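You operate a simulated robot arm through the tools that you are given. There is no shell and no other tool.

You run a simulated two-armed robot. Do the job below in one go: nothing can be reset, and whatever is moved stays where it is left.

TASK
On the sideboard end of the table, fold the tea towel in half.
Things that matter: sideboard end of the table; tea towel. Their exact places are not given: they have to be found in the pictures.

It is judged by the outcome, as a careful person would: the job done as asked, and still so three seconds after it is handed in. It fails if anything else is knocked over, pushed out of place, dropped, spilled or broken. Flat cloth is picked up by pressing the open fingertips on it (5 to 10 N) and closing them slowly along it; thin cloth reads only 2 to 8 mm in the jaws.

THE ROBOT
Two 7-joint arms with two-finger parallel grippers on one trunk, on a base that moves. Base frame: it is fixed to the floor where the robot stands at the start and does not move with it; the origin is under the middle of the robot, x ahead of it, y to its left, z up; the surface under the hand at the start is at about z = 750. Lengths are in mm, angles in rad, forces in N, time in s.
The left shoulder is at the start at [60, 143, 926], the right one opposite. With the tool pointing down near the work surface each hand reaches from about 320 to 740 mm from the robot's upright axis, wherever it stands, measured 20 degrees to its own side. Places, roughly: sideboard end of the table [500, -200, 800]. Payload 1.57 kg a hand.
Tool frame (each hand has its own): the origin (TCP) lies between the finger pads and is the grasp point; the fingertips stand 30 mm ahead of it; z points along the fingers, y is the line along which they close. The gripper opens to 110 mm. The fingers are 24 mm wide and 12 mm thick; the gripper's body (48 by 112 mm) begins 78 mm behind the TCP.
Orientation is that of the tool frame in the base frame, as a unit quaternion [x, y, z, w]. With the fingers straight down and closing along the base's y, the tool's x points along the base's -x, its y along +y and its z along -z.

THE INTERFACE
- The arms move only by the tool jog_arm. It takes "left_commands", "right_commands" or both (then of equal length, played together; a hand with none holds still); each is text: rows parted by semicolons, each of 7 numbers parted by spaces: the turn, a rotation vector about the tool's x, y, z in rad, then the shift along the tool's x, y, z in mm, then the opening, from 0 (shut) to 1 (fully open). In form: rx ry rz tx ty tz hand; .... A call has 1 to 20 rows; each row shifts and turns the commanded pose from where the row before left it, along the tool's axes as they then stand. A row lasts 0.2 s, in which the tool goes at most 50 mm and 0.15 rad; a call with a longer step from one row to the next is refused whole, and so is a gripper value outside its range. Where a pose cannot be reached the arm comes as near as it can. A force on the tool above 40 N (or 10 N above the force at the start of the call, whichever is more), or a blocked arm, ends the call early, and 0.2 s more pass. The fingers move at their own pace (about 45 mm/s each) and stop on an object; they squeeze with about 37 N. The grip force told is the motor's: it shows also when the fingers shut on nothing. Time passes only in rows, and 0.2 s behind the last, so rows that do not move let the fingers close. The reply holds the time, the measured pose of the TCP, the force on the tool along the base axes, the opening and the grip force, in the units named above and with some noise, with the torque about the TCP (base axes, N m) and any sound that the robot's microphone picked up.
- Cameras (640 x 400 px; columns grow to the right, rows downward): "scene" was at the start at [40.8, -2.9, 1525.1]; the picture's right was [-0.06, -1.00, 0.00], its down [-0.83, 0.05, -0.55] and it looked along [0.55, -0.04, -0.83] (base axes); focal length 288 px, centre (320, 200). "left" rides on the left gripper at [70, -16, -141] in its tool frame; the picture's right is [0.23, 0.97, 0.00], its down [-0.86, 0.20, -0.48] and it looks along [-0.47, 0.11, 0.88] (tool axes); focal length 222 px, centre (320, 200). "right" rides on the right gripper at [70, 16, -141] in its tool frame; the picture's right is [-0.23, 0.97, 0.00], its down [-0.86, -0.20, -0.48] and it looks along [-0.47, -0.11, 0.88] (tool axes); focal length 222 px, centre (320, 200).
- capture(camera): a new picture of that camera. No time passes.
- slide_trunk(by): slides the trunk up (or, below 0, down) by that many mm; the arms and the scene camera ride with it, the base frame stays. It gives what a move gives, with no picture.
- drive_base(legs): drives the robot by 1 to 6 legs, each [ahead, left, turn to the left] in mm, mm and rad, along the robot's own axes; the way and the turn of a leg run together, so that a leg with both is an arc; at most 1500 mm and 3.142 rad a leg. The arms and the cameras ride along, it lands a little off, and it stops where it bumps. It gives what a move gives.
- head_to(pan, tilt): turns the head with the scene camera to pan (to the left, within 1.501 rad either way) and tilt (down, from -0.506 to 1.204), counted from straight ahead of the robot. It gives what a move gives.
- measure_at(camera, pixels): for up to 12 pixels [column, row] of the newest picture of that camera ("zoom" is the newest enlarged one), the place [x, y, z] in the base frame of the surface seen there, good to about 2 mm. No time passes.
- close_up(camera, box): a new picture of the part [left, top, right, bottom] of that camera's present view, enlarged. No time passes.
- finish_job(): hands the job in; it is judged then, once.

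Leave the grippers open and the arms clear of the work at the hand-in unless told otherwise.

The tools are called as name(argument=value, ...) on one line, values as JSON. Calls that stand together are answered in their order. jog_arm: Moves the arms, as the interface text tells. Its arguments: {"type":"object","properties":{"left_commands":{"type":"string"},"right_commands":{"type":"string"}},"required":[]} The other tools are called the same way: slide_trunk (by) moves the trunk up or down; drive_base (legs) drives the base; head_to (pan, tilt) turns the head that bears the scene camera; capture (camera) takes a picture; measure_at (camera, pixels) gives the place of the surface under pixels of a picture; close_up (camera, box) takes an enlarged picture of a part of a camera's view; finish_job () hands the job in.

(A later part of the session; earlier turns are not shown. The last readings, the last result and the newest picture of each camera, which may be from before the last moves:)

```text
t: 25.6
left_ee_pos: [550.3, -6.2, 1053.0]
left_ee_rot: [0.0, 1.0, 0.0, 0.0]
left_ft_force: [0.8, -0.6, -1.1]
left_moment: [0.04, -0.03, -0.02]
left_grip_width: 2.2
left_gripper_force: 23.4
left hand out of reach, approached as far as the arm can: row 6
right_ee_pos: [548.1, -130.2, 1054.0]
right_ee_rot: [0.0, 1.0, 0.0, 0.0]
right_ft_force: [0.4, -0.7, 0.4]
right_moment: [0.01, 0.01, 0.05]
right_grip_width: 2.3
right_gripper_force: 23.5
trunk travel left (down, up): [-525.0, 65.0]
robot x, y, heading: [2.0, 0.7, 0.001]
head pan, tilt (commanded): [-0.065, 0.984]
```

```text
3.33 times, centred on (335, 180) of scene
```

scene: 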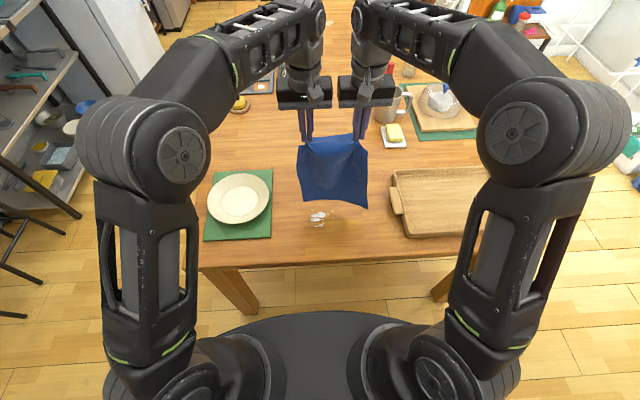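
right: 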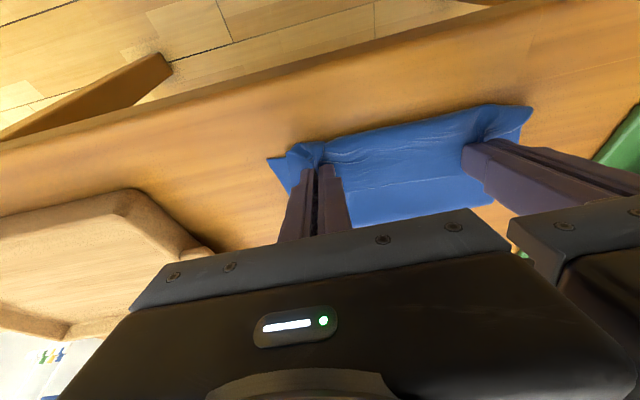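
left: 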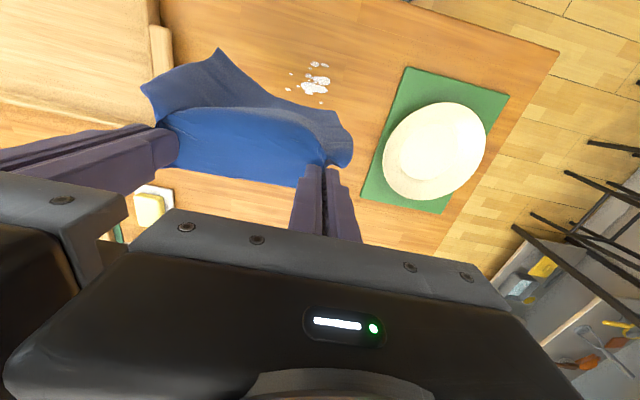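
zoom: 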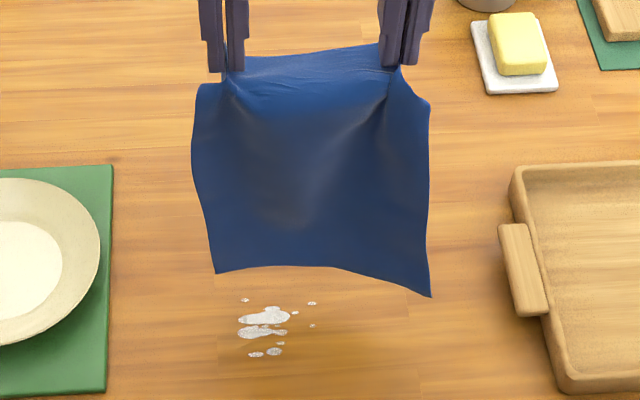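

The specks are flat white marks on the table (z ≈ 750) that the towel was covering, so nothing has been knocked over. The towel hangs free, but its lower edge is at x ≈ 480–500, too close to the near table edge at x ≈ 350. I'll tilt the fingers forward by 0.5 rad for extra reach and carry the towel 90 mm further ahead.

jog_arm(left_commands="0 -0.1 0 -18 0 0 0;0 -0.1 0 -17.9 0 1.8 0;0 -0.1 0 -17.6 0 3.6 0;0 -0.1 0 -17.2 0 5.3 0;0 -0.1 0 -16.6 0 7 0;0 0 0 0 0 0 0;0 0 0 0 0 0 0;0 0 0 0 0 0 0;0 0 0 0 0 0 0", right_commands="0 -0.1 0 -18 0 0 0;0 -0.1 0 -17.9 0 1.8 0;0 -0.1 0 -17.6 0 3.6 0;0 -0.1 0 -17.2 0 5.3 0;0 -0.1 0 -16.6 0 7 0;0 0 0 0 0 0 0;0 0 0 0 0 0 0;0 0 0 0 0 0 0;0 0 0 0 0 0 0")

capture(camera="scene")

capture(camera="left")

capture(camera="right")

```text
t: 27.6
left_ee_pos: [641.1, -4.8, 1054.7]
left_ee_rot: [0.0, 0.969, 0.0, 0.248]
left_ft_force: [0.0, -0.6, -0.3]
left_moment: [-0.03, 0.02, -0.02]
left_grip_width: 2.3
left_gripper_force: 24.1
right_ee_pos: [640.9, -129.5, 1053.4]
right_ee_rot: [0.0, 0.969, 0.0, 0.248]
right_ft_force: [-0.4, 0.5, -1.0]
right_moment: [-0.04, -0.01, 0.03]
right_grip_width: 2.1
right_gripper_force: 23.1
trunk travel left (down, up): [-525.0, 65.0]
robot x, y, heading: [1.6, 1.6, -0.004]
head pan, tilt (commanded): [-0.065, 0.984]
```

```text
taken
```

scene: 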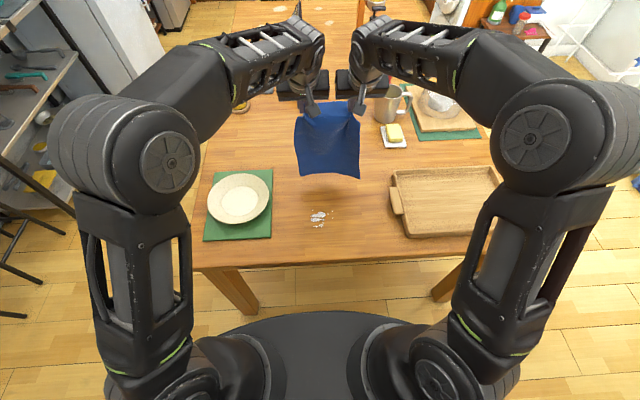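

```text
taken
```

left: 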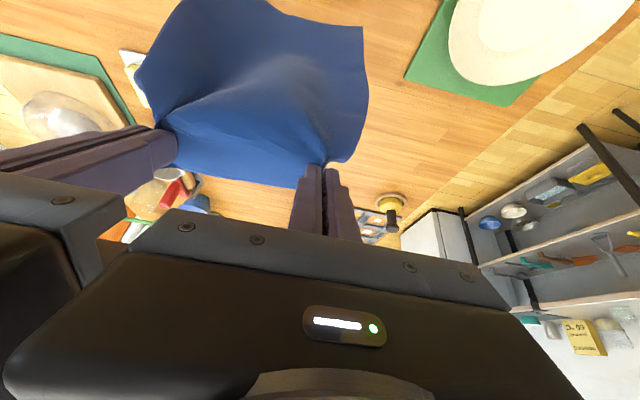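

```text
taken
```

right: 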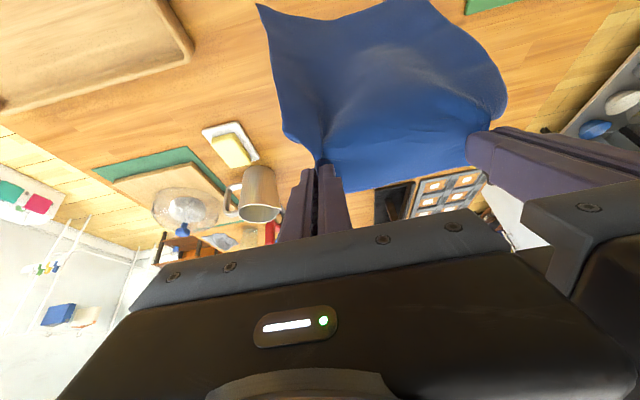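

The towel hangs free in front. I'll measure its lower corners near (303, 175) and (359, 177).

measure_at(camera="scene", pixels=[[303, 174], [330, 171], [358, 176], [298, 145], [330, 145], [358, 145], [310, 160], [345, 160], [330, 110]])

close_up(camera="scene", box=[270, 90, 390, 190])

```text
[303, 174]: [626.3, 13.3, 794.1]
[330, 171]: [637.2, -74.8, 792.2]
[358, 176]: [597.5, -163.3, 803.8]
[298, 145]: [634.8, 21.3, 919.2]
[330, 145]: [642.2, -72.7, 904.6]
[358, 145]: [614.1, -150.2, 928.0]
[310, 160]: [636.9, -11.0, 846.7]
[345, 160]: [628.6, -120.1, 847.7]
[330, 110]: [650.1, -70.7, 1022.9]
```

```text
4.00 times, centred on (330, 140) of scene
```

zoom: 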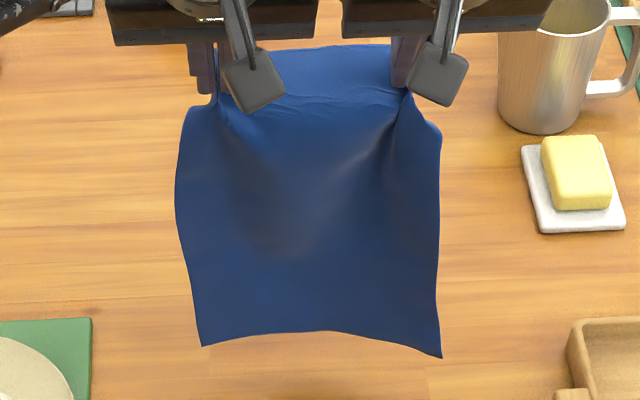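

The lower edge hangs about 40–50 mm above the table at x ≈ 600–637. I'll lower the hands about 45 mm straight down so the lower edge just touches the table.

jog_arm(left_commands="0 0 0 5.4 0 9.9 0;0 0 0 5.4 0 9.9 0;0 0 0 5.4 0 9.9 0;0 0 0 5.4 0 9.9 0;0 0 0 0 0 0 0;0 0 0 0 0 0 0", right_commands="0 0 0 5.4 0 9.9 0;0 0 0 5.4 0 9.9 0;0 0 0 5.4 0 9.9 0;0 0 0 5.4 0 9.9 0;0 0 0 0 0 0 0;0 0 0 0 0 0 0")

close_up(camera="scene", box=[270, 90, 390, 190])

capture(camera="left")

```text
t: 29.0
left_ee_pos: [639.7, -4.2, 1005.5]
left_ee_rot: [0.0, 0.969, 0.0, 0.246]
left_ft_force: [0.3, -0.8, -0.3]
left_moment: [-0.02, 0.01, 0.02]
left_grip_width: 2.1
left_gripper_force: 23.2
right_ee_pos: [638.4, -132.4, 1008.4]
right_ee_rot: [0.0, 0.969, 0.0, 0.247]
right_ft_force: [-0.4, 1.4, 0.3]
right_moment: [0.0, 0.02, 0.06]
right_grip_width: 2.1
right_gripper_force: 24.0
trunk travel left (down, up): [-525.0, 65.0]
robot x, y, heading: [-1.7, -0.3, -0.0]
head pan, tilt (commanded): [-0.065, 0.984]
```

```text
4.00 times, centred on (330, 140) of scene
```

zoom: 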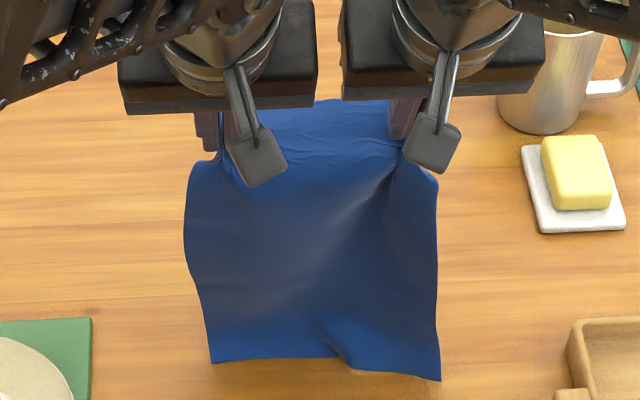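

```text
taken
```

left: 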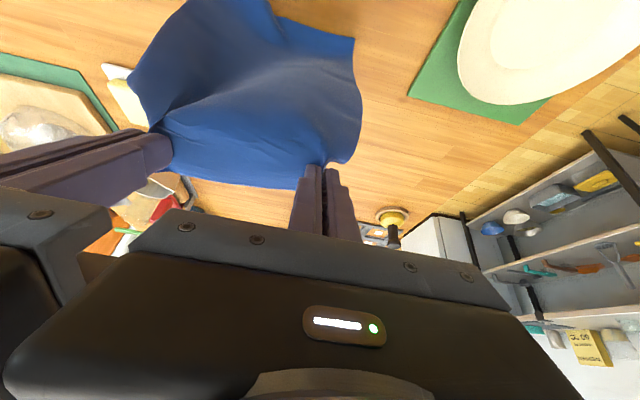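

measure_at(camera="zoom", pixels=[[213, 359], [270, 355], [325, 352], [345, 365], [390, 370], [438, 376], [250, 330], [320, 320], [400, 330], [300, 250], [400, 250], [220, 250]])

```text
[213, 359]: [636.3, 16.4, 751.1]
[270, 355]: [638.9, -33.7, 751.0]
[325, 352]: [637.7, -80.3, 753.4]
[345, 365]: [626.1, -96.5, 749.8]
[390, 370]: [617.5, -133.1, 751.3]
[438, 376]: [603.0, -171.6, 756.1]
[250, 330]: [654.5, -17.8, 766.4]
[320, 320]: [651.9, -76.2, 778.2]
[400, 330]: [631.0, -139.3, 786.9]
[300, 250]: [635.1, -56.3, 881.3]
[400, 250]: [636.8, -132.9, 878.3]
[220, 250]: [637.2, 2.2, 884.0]
```

The lower edge touches, but it is slightly tucked under (a bulge at x ≈ 655) and the right corner lags at x ≈ 603. I'll raise about 15 mm and turn both hands slightly outward, mostly the right, to spread the hanging corners. Then I'll look again.

jog_arm(left_commands="0 0 0.05 -2.4 0 -4.4 0;0 0 0.05 -2.4 0 -4.4 0;0 0 0.05 -2.4 0 -4.4 0;0 0 0 0 0 0 0;0 0 0 0 0 0 0;0 0 0 0 0 0 0;0 0 0 0 0 0 0", right_commands="0 0 -0.1 -2.4 0 -4.4 0;0 0 -0.1 -2.4 0 -4.4 0;0 0 -0.1 -2.4 0 -4.4 0;0 0 0 0 0 0 0;0 0 0 0 0 0 0;0 0 0 0 0 0 0;0 0 0 0 0 0 0")

close_up(camera="scene", box=[270, 90, 390, 190])

```text
t: 30.6
left_ee_pos: [639.4, -4.5, 1020.9]
left_ee_rot: [0.073, 0.966, 0.018, 0.247]
left_ft_force: [-0.3, -2.5, 0.0]
left_moment: [-0.06, -0.01, -0.01]
left_grip_width: 2.0
left_gripper_force: 24.2
right_ee_pos: [637.4, -129.9, 1024.6]
right_ee_rot: [-0.145, 0.958, -0.036, 0.245]
right_ft_force: [0.6, 2.3, 0.1]
right_moment: [0.1, -0.01, 0.0]
right_grip_width: 2.2
right_gripper_force: 23.8
trunk travel left (down, up): [-525.0, 65.0]
robot x, y, heading: [0.7, -4.1, 0.0]
head pan, tilt (commanded): [-0.065, 0.984]
```

```text
4.00 times, centred on (330, 140) of scene
```

zoom: 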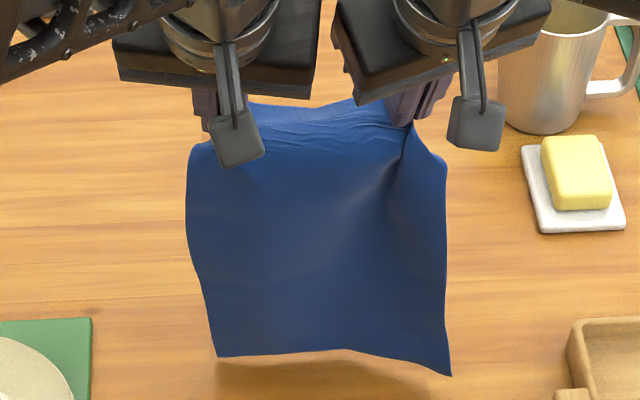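

measure_at(camera="zoom", pixels=[[219, 354], [270, 353], [340, 346], [390, 354], [420, 362], [446, 371], [440, 300], [300, 300], [215, 300]])

```text
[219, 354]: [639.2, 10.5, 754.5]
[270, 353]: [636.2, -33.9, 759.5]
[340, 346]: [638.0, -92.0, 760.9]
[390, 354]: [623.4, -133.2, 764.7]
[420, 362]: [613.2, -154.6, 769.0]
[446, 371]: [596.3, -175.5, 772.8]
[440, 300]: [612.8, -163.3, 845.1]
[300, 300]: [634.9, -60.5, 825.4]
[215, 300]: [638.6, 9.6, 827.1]
```

The right corner still trails at x ≈ 596, so I'll use a different method. I'll undo the yaw, carry the towel about 50 mm further forward, set it down there and drag it back on the table so the trailing end straightens. First I'll check the clearance to the butter dish and mug.

measure_at(camera="scene", pixels=[[382, 136], [390, 128], [376, 115], [380, 118], [388, 145]])

jog_arm(left_commands="0 0 -0.05 0 0 0 0;0 0 -0.05 0 0 0 0;0 0 -0.05 0 0 0 0;0 0 0 -10.2 0 2.16 0;0 0 0 -10.2 0 2.16 0;0 0 0 -10.2 0 2.16 0;0 0 0 -10.2 0 2.16 0;0 0 0 -10.2 0 2.16 0;0 0 0 0 0 0 0;0 0 0 0 0 0 0;0 0 0 0 0 0 0", right_commands="0 0 0.1 0 0 0 0;0 0 0.1 0 0 0 0;0 0 0.1 0 0 0 0;0 0 0 -10.2 0 2.16 0;0 0 0 -10.2 0 2.16 0;0 0 0 -10.2 0 2.16 0;0 0 0 -10.2 0 2.16 0;0 0 0 -10.2 0 2.16 0;0 0 0 0 0 0 0;0 0 0 0 0 0 0;0 0 0 0 0 0 0")

capture(camera="scene")

close_up(camera="scene", box=[270, 80, 410, 190])

```text
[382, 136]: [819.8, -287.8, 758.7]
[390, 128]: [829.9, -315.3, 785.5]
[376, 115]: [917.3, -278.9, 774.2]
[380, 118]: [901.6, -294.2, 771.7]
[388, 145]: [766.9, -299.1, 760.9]
```

```text
t: 33.0
left_ee_pos: [689.3, -3.7, 1036.1]
left_ee_rot: [-0.001, 0.969, 0.0, 0.247]
left_ft_force: [1.2, 0.3, 0.2]
left_moment: [-0.02, 0.02, 0.02]
left_grip_width: 2.1
left_gripper_force: 23.5
right_ee_pos: [686.7, -131.0, 1037.1]
right_ee_rot: [0.0, 0.969, -0.001, 0.247]
right_ft_force: [1.1, -0.5, -0.2]
right_moment: [0.02, 0.02, 0.03]
right_grip_width: 2.6
right_gripper_force: 23.9
trunk travel left (down, up): [-525.0, 65.0]
robot x, y, heading: [-1.6, 0.2, -0.002]
head pan, tilt (commanded): [-0.065, 0.984]
```

```text
taken
```

scene: 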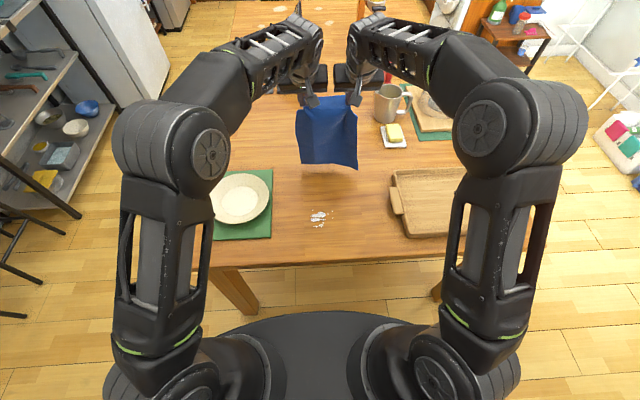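

```text
3.64 times, centred on (340, 135) of scene
```

zoom: 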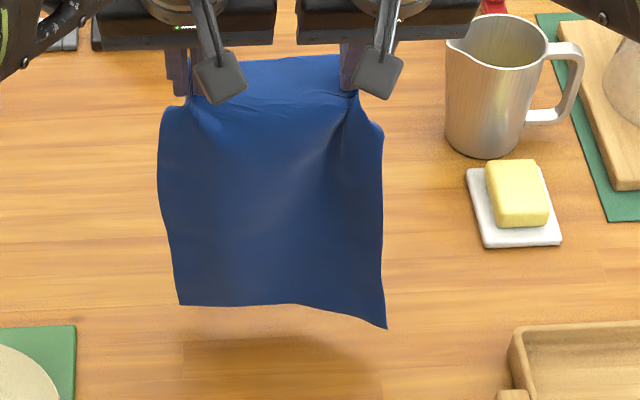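

The butter dish (y ≈ -290, x ≥ 767) and the mug are well clear of the towel. Now I'll drop 24 mm to touch down, then bring the hands back and down along a diagonal to lay the lower half on the table.

jog_arm(left_commands="0 0 0 5.75 0 10.5 0;0 0 0 5.75 0 10.5 0;0 0 0 16.4 0 1.64 0;0 0 0 16.4 0 1.64 0;0 0 0 16.4 0 1.64 0;0 0 0 16.4 0 1.64 0;0 0 0 16.4 0 1.64 0;0 0 0 16.4 0 1.64 0;0 0 0 16.4 0 1.64 0;0 0 0 16.4 0 1.64 0;0 0 0 16.4 0 1.64 0;0 0 0 16.4 0 1.64 0;0 0 0 16.4 0 1.64 0;0 0 0 16.4 0 1.64 0;0 0 0 0 0 0 0", right_commands="0 0 0 5.75 0 10.5 0;0 0 0 5.75 0 10.5 0;0 0 0 16.4 0 1.64 0;0 0 0 16.4 0 1.64 0;0 0 0 16.4 0 1.64 0;0 0 0 16.4 0 1.64 0;0 0 0 16.4 0 1.64 0;0 0 0 16.4 0 1.64 0;0 0 0 16.4 0 1.64 0;0 0 0 16.4 0 1.64 0;0 0 0 16.4 0 1.64 0;0 0 0 16.4 0 1.64 0;0 0 0 16.4 0 1.64 0;0 0 0 16.4 0 1.64 0;0 0 0 0 0 0 0")

capture(camera="scene")

close_up(camera="scene", box=[270, 100, 410, 230])

capture(camera="left")

```text
t: 36.2
left_ee_pos: [523.7, -6.3, 902.3]
left_ee_rot: [0.0, 0.969, 0.0, 0.247]
left_ft_force: [-0.7, -0.9, 0.3]
left_moment: [0.02, 0.01, 0.01]
left_grip_width: 2.1
left_gripper_force: 24.3
right_ee_pos: [524.5, -128.7, 903.6]
right_ee_rot: [0.001, 0.969, 0.0, 0.247]
right_ft_force: [0.0, -1.1, 0.6]
right_moment: [-0.03, -0.05, -0.01]
right_grip_width: 2.2
right_gripper_force: 23.7
trunk travel left (down, up): [-525.0, 65.0]
robot x, y, heading: [-4.0, -1.1, 0.001]
head pan, tilt (commanded): [-0.065, 0.984]
```

```text
taken
```

scene: 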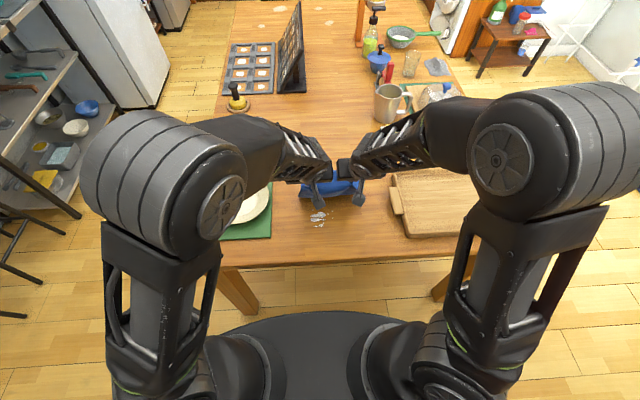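

```text
3.08 times, centred on (340, 165) of scene
```

zoom: 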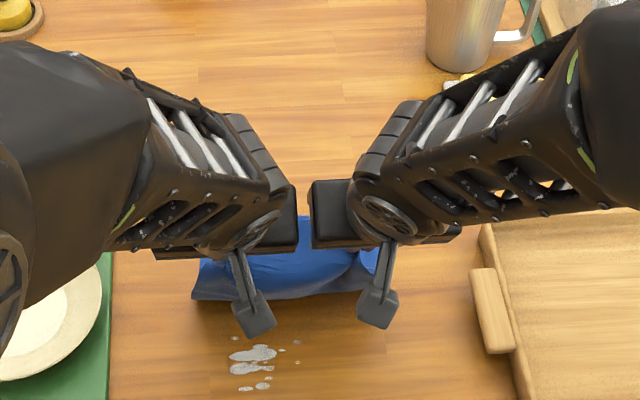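

```text
taken
```

left: 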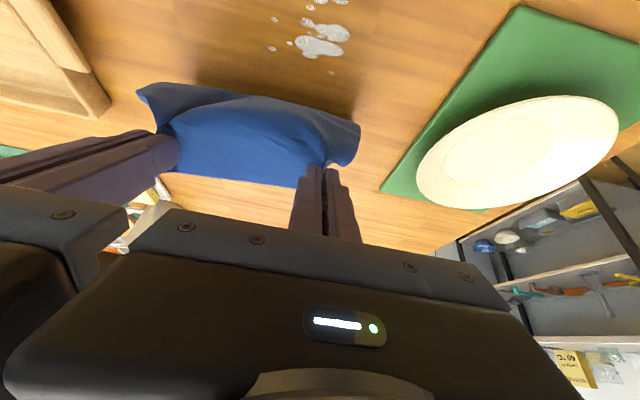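

measure_at(camera="zoom", pixels=[[304, 218], [304, 222], [304, 235], [304, 248], [310, 260], [280, 285], [200, 280], [200, 297], [375, 262], [360, 285], [304, 212]])

measure_at(camera="left", pixels=[[175, 178], [230, 184], [290, 187], [350, 145], [345, 115], [240, 110], [150, 95]])

capture(camera="right")

```text
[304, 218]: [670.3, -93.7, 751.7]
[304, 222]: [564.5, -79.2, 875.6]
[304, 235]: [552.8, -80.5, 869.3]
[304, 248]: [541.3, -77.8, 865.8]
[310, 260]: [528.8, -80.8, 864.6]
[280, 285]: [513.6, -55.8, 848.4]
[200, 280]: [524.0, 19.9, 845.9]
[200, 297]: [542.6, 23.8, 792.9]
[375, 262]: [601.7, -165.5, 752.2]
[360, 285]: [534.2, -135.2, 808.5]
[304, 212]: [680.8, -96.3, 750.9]
```

```text
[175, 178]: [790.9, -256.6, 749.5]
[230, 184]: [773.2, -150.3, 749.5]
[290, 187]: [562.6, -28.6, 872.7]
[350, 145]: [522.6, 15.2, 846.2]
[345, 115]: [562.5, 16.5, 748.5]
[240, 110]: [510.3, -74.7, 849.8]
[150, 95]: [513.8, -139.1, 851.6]
```

```text
taken
```

right: 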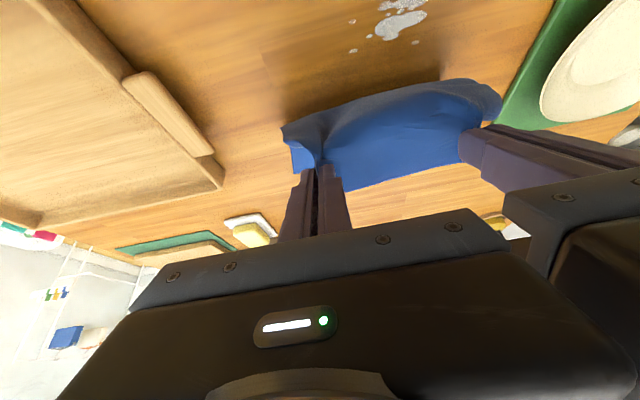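

The hands are at (524, z 902) and the lower half is laid out ahead of them, mostly hidden by the grippers. Next I'll drag back about 60 mm at low height while reducing the tilt to 0.2, which should straighten the laid part.

jog_arm(left_commands="0 0.1 0 10.3 0 0.1 0;0 0.1 0 10.2 0 1.1 0;0 0.1 0 10.1 0 2.1 0;0 0 0 9.4 0 1.15 0;0 0 0 9.4 0 1.15 0;0 0 0 9.4 0 1.15 0;0 0 0 9.4 0 1.15 0;0 0 0 0 0 0 0", right_commands="0 0.1 0 10.3 0 0.1 0;0 0.1 0 10.2 0 1.1 0;0 0.1 0 10.1 0 2.1 0;0 0 0 9.4 0 1.15 0;0 0 0 9.4 0 1.15 0;0 0 0 9.4 0 1.15 0;0 0 0 9.4 0 1.15 0;0 0 0 0 0 0 0")

close_up(camera="scene", box=[250, 130, 410, 260])

capture(camera="left")

capture(camera="right")

```text
t: 38.0
left_ee_pos: [463.0, -4.2, 874.9]
left_ee_rot: [0.0, 0.995, -0.001, 0.1]
left_ft_force: [-0.5, -0.8, -0.4]
left_moment: [0.04, -0.04, -0.03]
left_grip_width: 2.2
left_gripper_force: 23.6
right_ee_pos: [460.6, -129.5, 876.6]
right_ee_rot: [0.0, 0.995, 0.0, 0.1]
right_ft_force: [-0.9, -0.4, -0.3]
right_moment: [-0.04, 0.02, 0.0]
right_grip_width: 2.3
right_gripper_force: 23.7
trunk travel left (down, up): [-525.0, 65.0]
robot x, y, heading: [3.6, 0.3, -0.003]
head pan, tilt (commanded): [-0.065, 0.984]
```

```text
3.08 times, centred on (330, 195) of scene
```

zoom: 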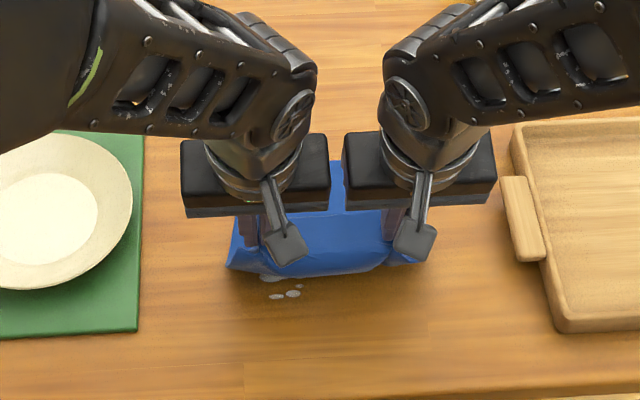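

```text
taken
```

left: 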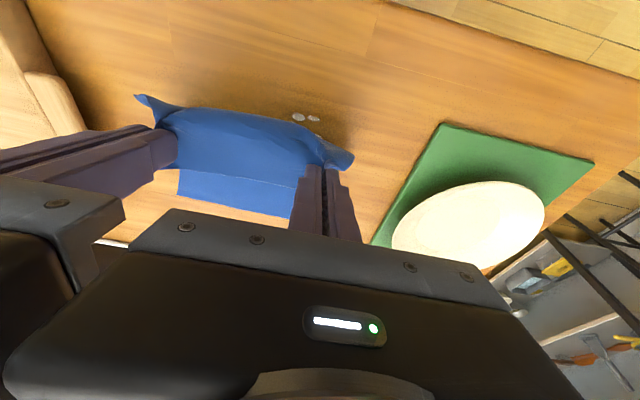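

```text
taken
```

right: 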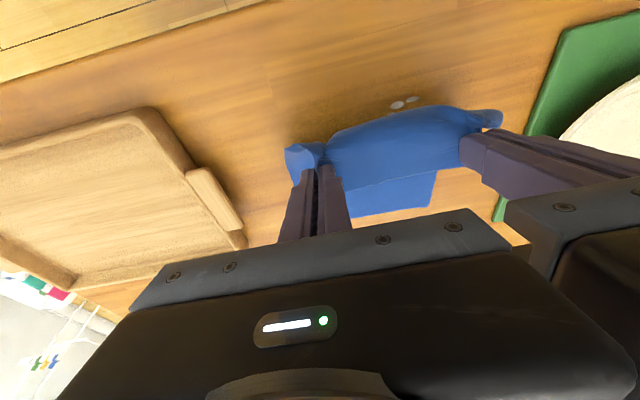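

Now the laid far edge is visible between the hands. I'll measure it.

measure_at(camera="left", pixels=[[180, 170], [180, 192], [210, 202], [250, 209], [285, 214], [220, 190], [200, 176], [240, 182], [297, 187]])

measure_at(camera="right", pixels=[[432, 204], [434, 180], [400, 208], [365, 214], [355, 195], [400, 185], [420, 178]])

measure_at(camera="zoom", pixels=[[337, 164], [337, 170], [337, 180], [337, 195], [240, 262], [425, 262]])

```text
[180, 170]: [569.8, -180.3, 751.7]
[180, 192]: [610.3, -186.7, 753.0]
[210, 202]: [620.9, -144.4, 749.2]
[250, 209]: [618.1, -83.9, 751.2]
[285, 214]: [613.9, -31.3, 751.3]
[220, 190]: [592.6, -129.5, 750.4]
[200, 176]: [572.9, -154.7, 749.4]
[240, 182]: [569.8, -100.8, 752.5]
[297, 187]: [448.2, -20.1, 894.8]
```

```text
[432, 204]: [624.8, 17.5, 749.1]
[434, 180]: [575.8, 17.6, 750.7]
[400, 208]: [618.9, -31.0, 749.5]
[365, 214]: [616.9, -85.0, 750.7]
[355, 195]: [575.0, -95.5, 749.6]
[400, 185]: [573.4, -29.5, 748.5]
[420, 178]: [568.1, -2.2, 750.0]
```

```text
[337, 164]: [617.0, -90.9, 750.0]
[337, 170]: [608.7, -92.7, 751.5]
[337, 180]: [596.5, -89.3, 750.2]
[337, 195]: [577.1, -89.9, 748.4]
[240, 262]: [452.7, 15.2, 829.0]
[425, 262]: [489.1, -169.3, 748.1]
```

The laid far edge is now straight, from (612, -187) through (618, -84) to (625, 18), and the hands hold the other edge above x ≈ 465. The fold line will fall near x ≈ 483. Now I'll carry the gripped edge up and forward in an arc toward the far edge, easing the tilt to zero and shifting about 17 mm to the right to match the laid layer.

jog_arm(left_commands="0 0 0 -13.7 -1.13 -2.36 0;0 0 0 -13.7 -1.13 -2.36 0;0 0.1 0 -13.7 -1.13 -2.36 0;0 0 0 -13 -1.13 5.8 0;0 0 0 -13 -1.13 5.8 0;0 0.1 0 -13 -1.13 5.8 0;0 0 0 -10.4 -1.13 8.5 0;0 0 0 -10.4 -1.13 8.5 0;0 0 0 -10.4 -1.13 8.5 0;0 0 0 -6.9 -1.13 11.7 0;0 0 0 -6.9 -1.13 11.7 0;0 0 0 -6.9 -1.13 11.7 0;0 0 0 0 0 0 0", right_commands="0 0 0 -13.3 -1.13 -2.36 0;0 0 0 -13.3 -1.13 -2.36 0;0 0.1 0 -13.3 -1.13 -2.36 0;0 0 0 -12.6 -1.13 5.8 0;0 0 0 -12.6 -1.13 5.8 0;0 0.1 0 -12.6 -1.13 5.8 0;0 0 0 -10 -1.13 8.5 0;0 0 0 -10 -1.13 8.5 0;0 0 0 -10 -1.13 8.5 0;0 0 0 -6.5 -1.13 11.7 0;0 0 0 -6.5 -1.13 11.7 0;0 0 0 -6.5 -1.13 11.7 0;0 0 0 0 0 0 0")

close_up(camera="scene", box=[250, 130, 410, 260])

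capture(camera="left")

capture(camera="right")

```text
t: 40.8
left_ee_pos: [592.8, -18.3, 814.6]
left_ee_rot: [0.0, 1.0, 0.0, 0.0]
left_ft_force: [-0.6, -0.6, -0.5]
left_moment: [-0.02, 0.01, -0.01]
left_grip_width: 2.0
left_gripper_force: 23.9
right_ee_pos: [587.0, -143.2, 818.1]
right_ee_rot: [0.0, 1.0, 0.0, 0.001]
right_ft_force: [-0.4, 0.6, 0.8]
right_moment: [-0.01, -0.02, 0.0]
right_grip_width: 2.4
right_gripper_force: 23.5
trunk travel left (down, up): [-525.0, 65.0]
robot x, y, heading: [3.2, -3.0, -0.002]
head pan, tilt (commanded): [-0.065, 0.984]
```

```text
3.08 times, centred on (330, 195) of scene
```

zoom: 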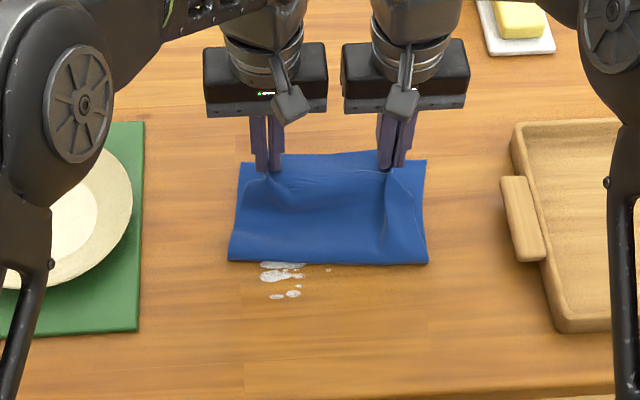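

```text
taken
```

left: 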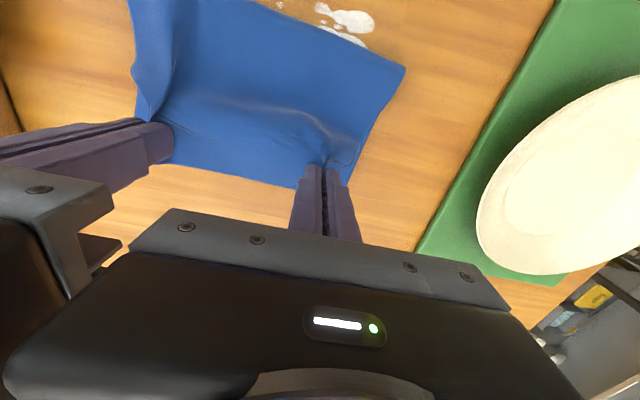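

```text
taken
```

right: 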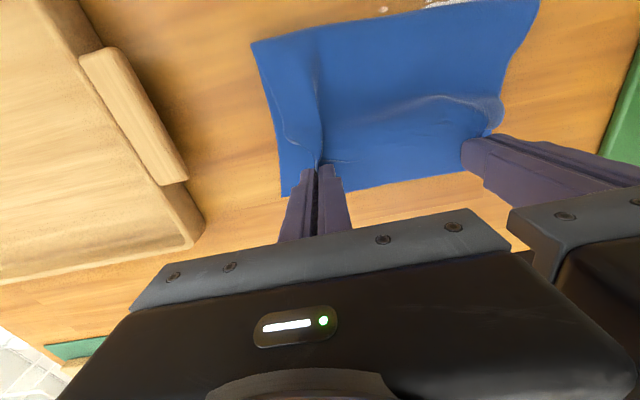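

That looks like a clean half fold forming. I'll measure the fold line, the bottom layer's far edge and the flap edge before lowering.

measure_at(camera="zoom", pixels=[[232, 260], [330, 261], [425, 262], [242, 163], [285, 157], [330, 154], [365, 153], [424, 162], [290, 165], [340, 160], [365, 158], [412, 165]])

measure_at(camera="right", pixels=[[285, 193], [262, 100], [255, 48], [370, 187], [420, 180], [455, 172], [350, 160], [300, 165]])

measure_at(camera="left", pixels=[[175, 160], [230, 173], [285, 184], [350, 175], [370, 130], [402, 70], [250, 160], [340, 160]])

```text
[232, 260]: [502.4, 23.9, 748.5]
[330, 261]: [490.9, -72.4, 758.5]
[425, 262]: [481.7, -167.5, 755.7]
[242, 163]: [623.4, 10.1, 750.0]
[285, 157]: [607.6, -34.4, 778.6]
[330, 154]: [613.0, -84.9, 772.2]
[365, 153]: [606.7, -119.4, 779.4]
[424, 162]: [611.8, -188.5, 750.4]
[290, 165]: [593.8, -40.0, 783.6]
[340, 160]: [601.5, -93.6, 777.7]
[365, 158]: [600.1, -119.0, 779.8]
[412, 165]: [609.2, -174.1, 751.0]
```

```text
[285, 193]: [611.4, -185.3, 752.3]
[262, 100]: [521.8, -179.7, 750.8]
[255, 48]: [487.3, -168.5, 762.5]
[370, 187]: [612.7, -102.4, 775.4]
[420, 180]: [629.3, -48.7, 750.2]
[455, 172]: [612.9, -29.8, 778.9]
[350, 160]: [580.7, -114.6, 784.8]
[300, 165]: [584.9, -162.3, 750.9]
```

```text
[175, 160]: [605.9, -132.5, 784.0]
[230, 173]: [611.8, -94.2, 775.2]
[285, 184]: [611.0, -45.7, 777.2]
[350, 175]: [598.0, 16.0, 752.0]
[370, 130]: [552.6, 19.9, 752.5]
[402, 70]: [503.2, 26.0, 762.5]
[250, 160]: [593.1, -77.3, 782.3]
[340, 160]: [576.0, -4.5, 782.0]
```

The fold line runs from (503, 26) to (483, -168), and the flap edge is about 8 mm short of the bottom edge and 25 mm up. I'll lower both hands with a small forward and rightward motion to lay the flap edge on the bottom edge.

jog_arm(left_commands="0 0 0 -3 -1.2 9.3 0;0 0 0 -3 -1.2 9.3 0;0 0 0 -3 -1.2 8.4 0;0 0 0 0 0 0 0", right_commands="0 0 0 -3 -1.2 9.6 0;0 0 0 -3 -1.2 9.6 0;0 0 0 -3.3 -1.2 9.6 0;0 0 0 0 0 0 0")

close_up(camera="scene", box=[270, 140, 390, 240])

capture(camera="left")

capture(camera="right")

```text
t: 41.8
left_ee_pos: [602.9, -22.7, 788.8]
left_ee_rot: [0.0, 1.0, 0.0, 0.0]
left_ft_force: [-0.2, 0.9, 0.2]
left_moment: [-0.02, -0.01, -0.02]
left_grip_width: 2.1
left_gripper_force: 23.4
right_ee_pos: [596.2, -147.5, 787.3]
right_ee_rot: [0.001, 1.0, 0.0, 0.0]
right_ft_force: [0.0, -0.3, 0.1]
right_moment: [-0.03, 0.0, 0.01]
right_grip_width: 2.1
right_gripper_force: 24.3
trunk travel left (down, up): [-525.0, 65.0]
robot x, y, heading: [0.2, 1.2, 0.0]
head pan, tilt (commanded): [-0.065, 0.984]
```

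```text
4.00 times, centred on (330, 190) of scene
```

zoom: 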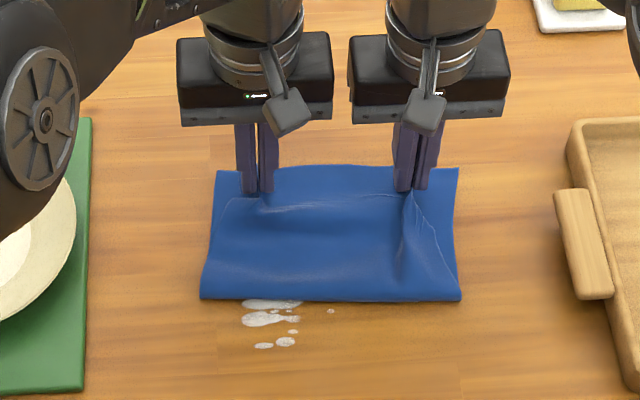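

```text
taken
```

left: 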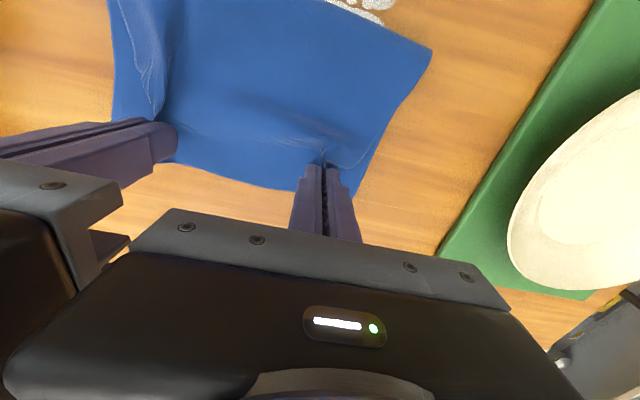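

```text
taken
```

right: 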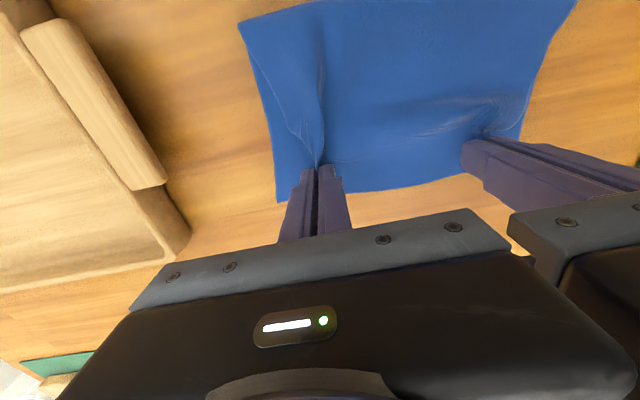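

The flap is nearly down. I'll ease both hands down in small steps to a light touch.

jog_arm(left_commands="0 0 0 0 0 2 0;0 0 0 0 0 1.5 0;0 0 0 0 0 0 0;0 0 0 0 0 0 0", right_commands="0 0 0 0 0 1.5 0;0 0 0 0 0 1 0;0 0 0 0 0 0 0;0 0 0 0 0 0 0")

```text
t: 42.8
left_ee_pos: [603.4, -22.6, 785.8]
left_ee_rot: [0.0, 1.0, 0.0, 0.0]
left_ft_force: [0.0, -0.6, -0.7]
left_moment: [-0.02, 0.0, -0.02]
left_grip_width: 2.3
left_gripper_force: 23.5
right_ee_pos: [596.1, -146.6, 786.5]
right_ee_rot: [0.001, 1.0, 0.001, 0.0]
right_ft_force: [-0.1, 0.0, 0.0]
right_moment: [0.0, 0.0, 0.0]
right_grip_width: 2.3
right_gripper_force: 23.7
trunk travel left (down, up): [-525.0, 65.0]
robot x, y, heading: [-4.5, 2.8, 0.0]
head pan, tilt (commanded): [-0.065, 0.984]
```

jog_arm(left_commands="0 0 0 0 0 1 0;0 0 0 0 0 1 0;0 0 0 0 0 0 0;0 0 0 0 0 0 0;0 0 0 0 0 0 0", right_commands="0 0 0 0 0 1 0;0 0 0 0 0 1 0;0 0 0 0 0 0 0;0 0 0 0 0 0 0;0 0 0 0 0 0 0")

```text
t: 44.0
left_ee_pos: [602.4, -23.4, 784.2]
left_ee_rot: [0.0, 1.0, 0.0, 0.0]
left_ft_force: [-0.5, -0.6, 0.5]
left_moment: [-0.02, 0.01, 0.01]
left_grip_width: 2.1
left_gripper_force: 23.8
right_ee_pos: [596.9, -147.6, 784.2]
right_ee_rot: [0.0, 1.0, 0.0, 0.0]
right_ft_force: [-0.6, 0.3, 2.8]
right_moment: [0.01, 0.02, 0.0]
right_grip_width: 2.0
right_gripper_force: 23.5
trunk travel left (down, up): [-525.0, 65.0]
robot x, y, heading: [-2.2, 2.3, 0.001]
head pan, tilt (commanded): [-0.065, 0.984]
```

The right hand reads 2.8 N (light contact) and the left isn't touching yet. I'll lower the left 1 mm more and see.

jog_arm(left_commands="0 0 0 0 0 1 0;0 0 0 0 0 0 0;0 0 0 0 0 0 0;0 0 0 0 0 0 0", right_commands="0 0 0 0 0 0.2 0;0 0 0 0 0 0 0;0 0 0 0 0 0 0;0 0 0 0 0 0 0")

```text
t: 45.0
left_ee_pos: [602.6, -22.0, 781.7]
left_ee_rot: [0.0, 1.0, 0.0, 0.0]
left_ft_force: [-1.2, -0.5, 1.7]
left_moment: [0.0, -0.01, -0.01]
left_grip_width: 1.9
left_gripper_force: 24.0
right_ee_pos: [596.4, -147.4, 784.2]
right_ee_rot: [0.0, 1.0, 0.0, 0.0]
right_ft_force: [0.1, 0.7, 3.8]
right_moment: [0.03, -0.02, 0.02]
right_grip_width: 2.2
right_gripper_force: 23.8
trunk travel left (down, up): [-525.0, 65.0]
robot x, y, heading: [1.3, 0.3, 0.002]
head pan, tilt (commanded): [-0.065, 0.984]
```

Both hands now touch lightly, at 1.7 and 3.8 N. I'll open the fingers slowly so they also spread the pinched pleats flat.

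jog_arm(left_commands="0 0 0 0 0 0 0.03;0 0 0 0 0 0 0.06;0 0 0 0 0 0 0.09;0 0 0 0 0 0 0.12;0 0 0 0 0 0 0.15;0 0 0 0 0 0 0.18;0 0 0 0 0 0 0.21;0 0 0 0 0 0 0.24;0 0 0 0 0 0 0.27;0 0 0 0 0 0 0.3;0 0 0 0 0 0 0.3", right_commands="0 0 0 0 0 0 0.03;0 0 0 0 0 0 0.06;0 0 0 0 0 0 0.09;0 0 0 0 0 0 0.12;0 0 0 0 0 0 0.15;0 0 0 0 0 0 0.18;0 0 0 0 0 0 0.21;0 0 0 0 0 0 0.24;0 0 0 0 0 0 0.27;0 0 0 0 0 0 0.3;0 0 0 0 0 0 0.3")

close_up(camera="scene", box=[270, 140, 390, 240])

capture(camera="left")

capture(camera="right")

```text
t: 47.4
left_ee_pos: [603.2, -22.6, 782.4]
left_ee_rot: [0.0, 1.0, 0.0, 0.001]
left_ft_force: [-0.5, -0.6, 2.4]
left_moment: [-0.02, -0.02, -0.03]
left_grip_width: 31.9
left_gripper_force: 0.1
right_ee_pos: [596.0, -145.7, 783.1]
right_ee_rot: [0.0, 1.0, -0.001, 0.001]
right_ft_force: [0.5, -0.3, -0.3]
right_moment: [0.01, 0.03, 0.04]
right_grip_width: 33.2
right_gripper_force: 0.0
trunk travel left (down, up): [-525.0, 65.0]
robot x, y, heading: [-0.8, 0.3, 0.003]
head pan, tilt (commanded): [-0.065, 0.984]
```

```text
4.00 times, centred on (330, 190) of scene
```

zoom: 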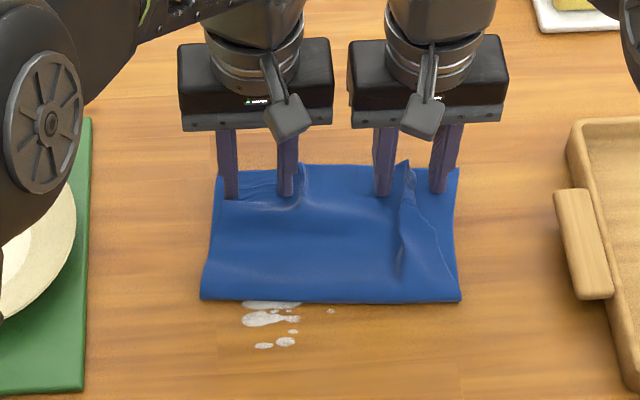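

```text
taken
```

left: 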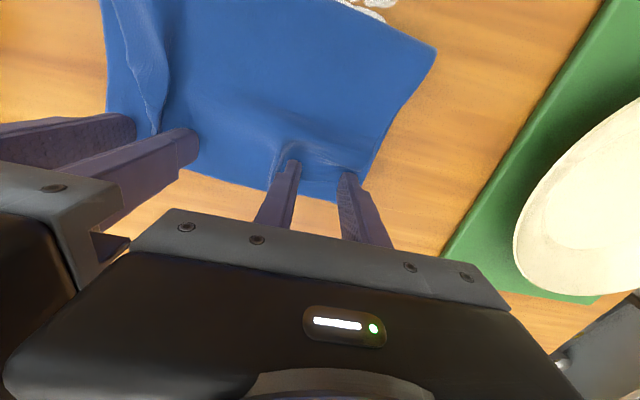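

```text
taken
```

right: 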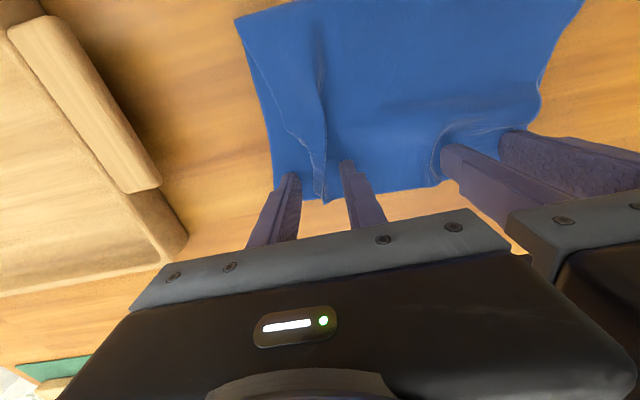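

Both hands have released. I'll lift straight up slowly and take a clear look.

jog_arm(left_commands="0 0 0 0 0 -4 0.3;0 0 0 0 0 -8 0.3;0 0 0 0 0 -15 0.3;0 0 0 0 0 -25 0.3;0 0 0 0 0 -30 0.3;0 0 0 0 0 -30 0.3;0 0 0 0 0 0 0.3", right_commands="0 0 0 0 0 -4 0.3;0 0 0 0 0 -8 0.3;0 0 0 0 0 -15 0.3;0 0 0 0 0 -25 0.3;0 0 0 0 0 -30 0.3;0 0 0 0 0 -30 0.3;0 0 0 0 0 0 0.3")

close_up(camera="scene", box=[270, 140, 390, 240])

capture(camera="left")

capture(camera="right")

```text
t: 49.0
left_ee_pos: [603.1, -20.8, 895.0]
left_ee_rot: [0.0, 1.0, -0.001, -0.001]
left_ft_force: [-0.6, 0.3, 0.8]
left_moment: [0.01, -0.03, 0.0]
left_grip_width: 33.1
left_gripper_force: 0.0
right_ee_pos: [597.6, -145.2, 895.3]
right_ee_rot: [-0.001, 1.0, 0.001, 0.0]
right_ft_force: [0.3, 0.3, 0.6]
right_moment: [0.04, 0.02, -0.02]
right_grip_width: 33.2
right_gripper_force: 0.0
trunk travel left (down, up): [-525.0, 65.0]
robot x, y, heading: [-1.6, -0.8, 0.0]
head pan, tilt (commanded): [-0.065, 0.984]
```

```text
4.00 times, centred on (330, 190) of scene
```

zoom: 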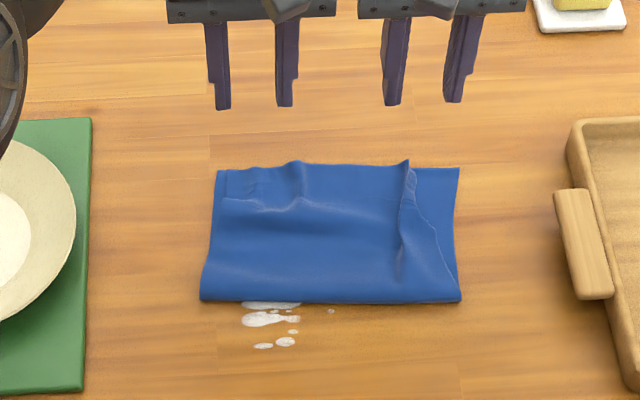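

```text
taken
```

left: 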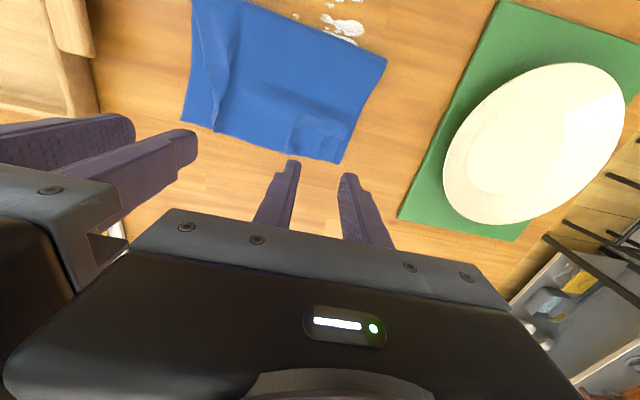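

```text
taken
```

right: 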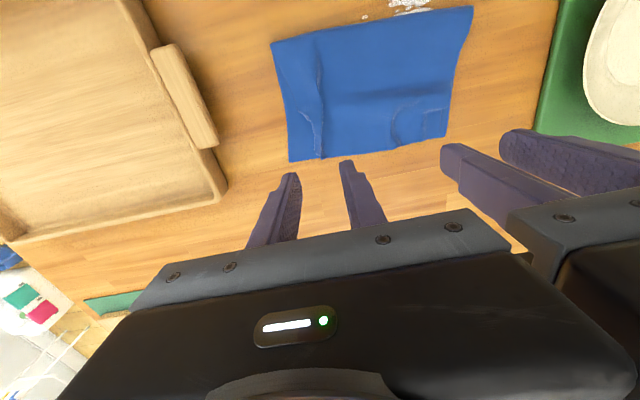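

The towel is folded in half with its edges close together. On the right, though, the upper layer's far corner is drawn inward: a pleat runs along zoom (400–410, 165–280). I'll look closer at it.

close_up(camera="right", box=[260, 0, 480, 170])

measure_at(camera="zoom", pixels=[[90, 370], [45, 100], [150, 368], [180, 370], [145, 330], [140, 300], [120, 270], [95, 230], [75, 190], [160, 280], [170, 200], [110, 330]])

```text
2.35 times, centred on (370, 85) of right
```

zoom: 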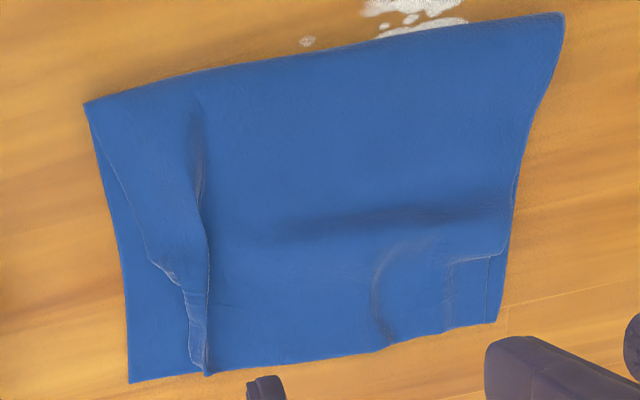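

```text
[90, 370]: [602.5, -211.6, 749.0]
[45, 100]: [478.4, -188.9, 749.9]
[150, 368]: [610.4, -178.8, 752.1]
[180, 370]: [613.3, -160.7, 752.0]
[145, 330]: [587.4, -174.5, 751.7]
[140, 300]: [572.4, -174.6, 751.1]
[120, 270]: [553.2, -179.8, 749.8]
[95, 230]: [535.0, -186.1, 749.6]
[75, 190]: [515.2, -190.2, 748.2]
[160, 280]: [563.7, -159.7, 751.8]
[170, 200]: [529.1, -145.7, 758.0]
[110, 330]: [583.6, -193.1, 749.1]
```

close_up(camera="right", box=[280, 70, 370, 165])

measure_at(camera="right", pixels=[[321, 156], [318, 153], [316, 150], [314, 140], [314, 130], [322, 140], [321, 130], [321, 115], [318, 95], [330, 140], [305, 115], [297, 108]])

```text
4.21 times, centred on (325, 118) of right
```

zoom: 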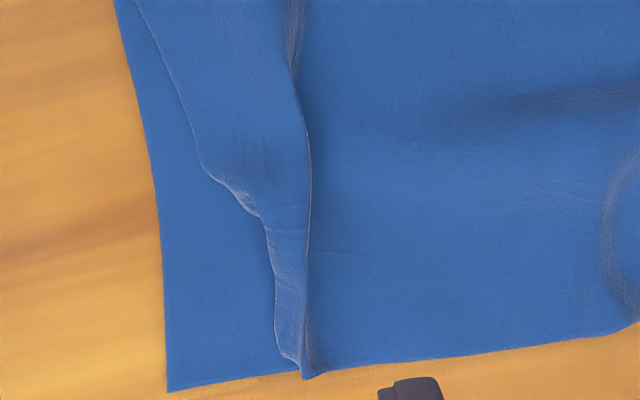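

```text
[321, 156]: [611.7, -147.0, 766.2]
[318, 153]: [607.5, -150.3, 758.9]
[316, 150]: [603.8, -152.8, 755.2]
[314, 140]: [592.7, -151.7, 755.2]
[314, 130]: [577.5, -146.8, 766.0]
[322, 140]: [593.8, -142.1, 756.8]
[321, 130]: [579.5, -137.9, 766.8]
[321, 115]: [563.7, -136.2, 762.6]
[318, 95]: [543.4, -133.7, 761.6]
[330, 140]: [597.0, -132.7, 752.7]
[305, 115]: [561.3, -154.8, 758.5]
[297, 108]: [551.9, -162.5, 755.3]
```

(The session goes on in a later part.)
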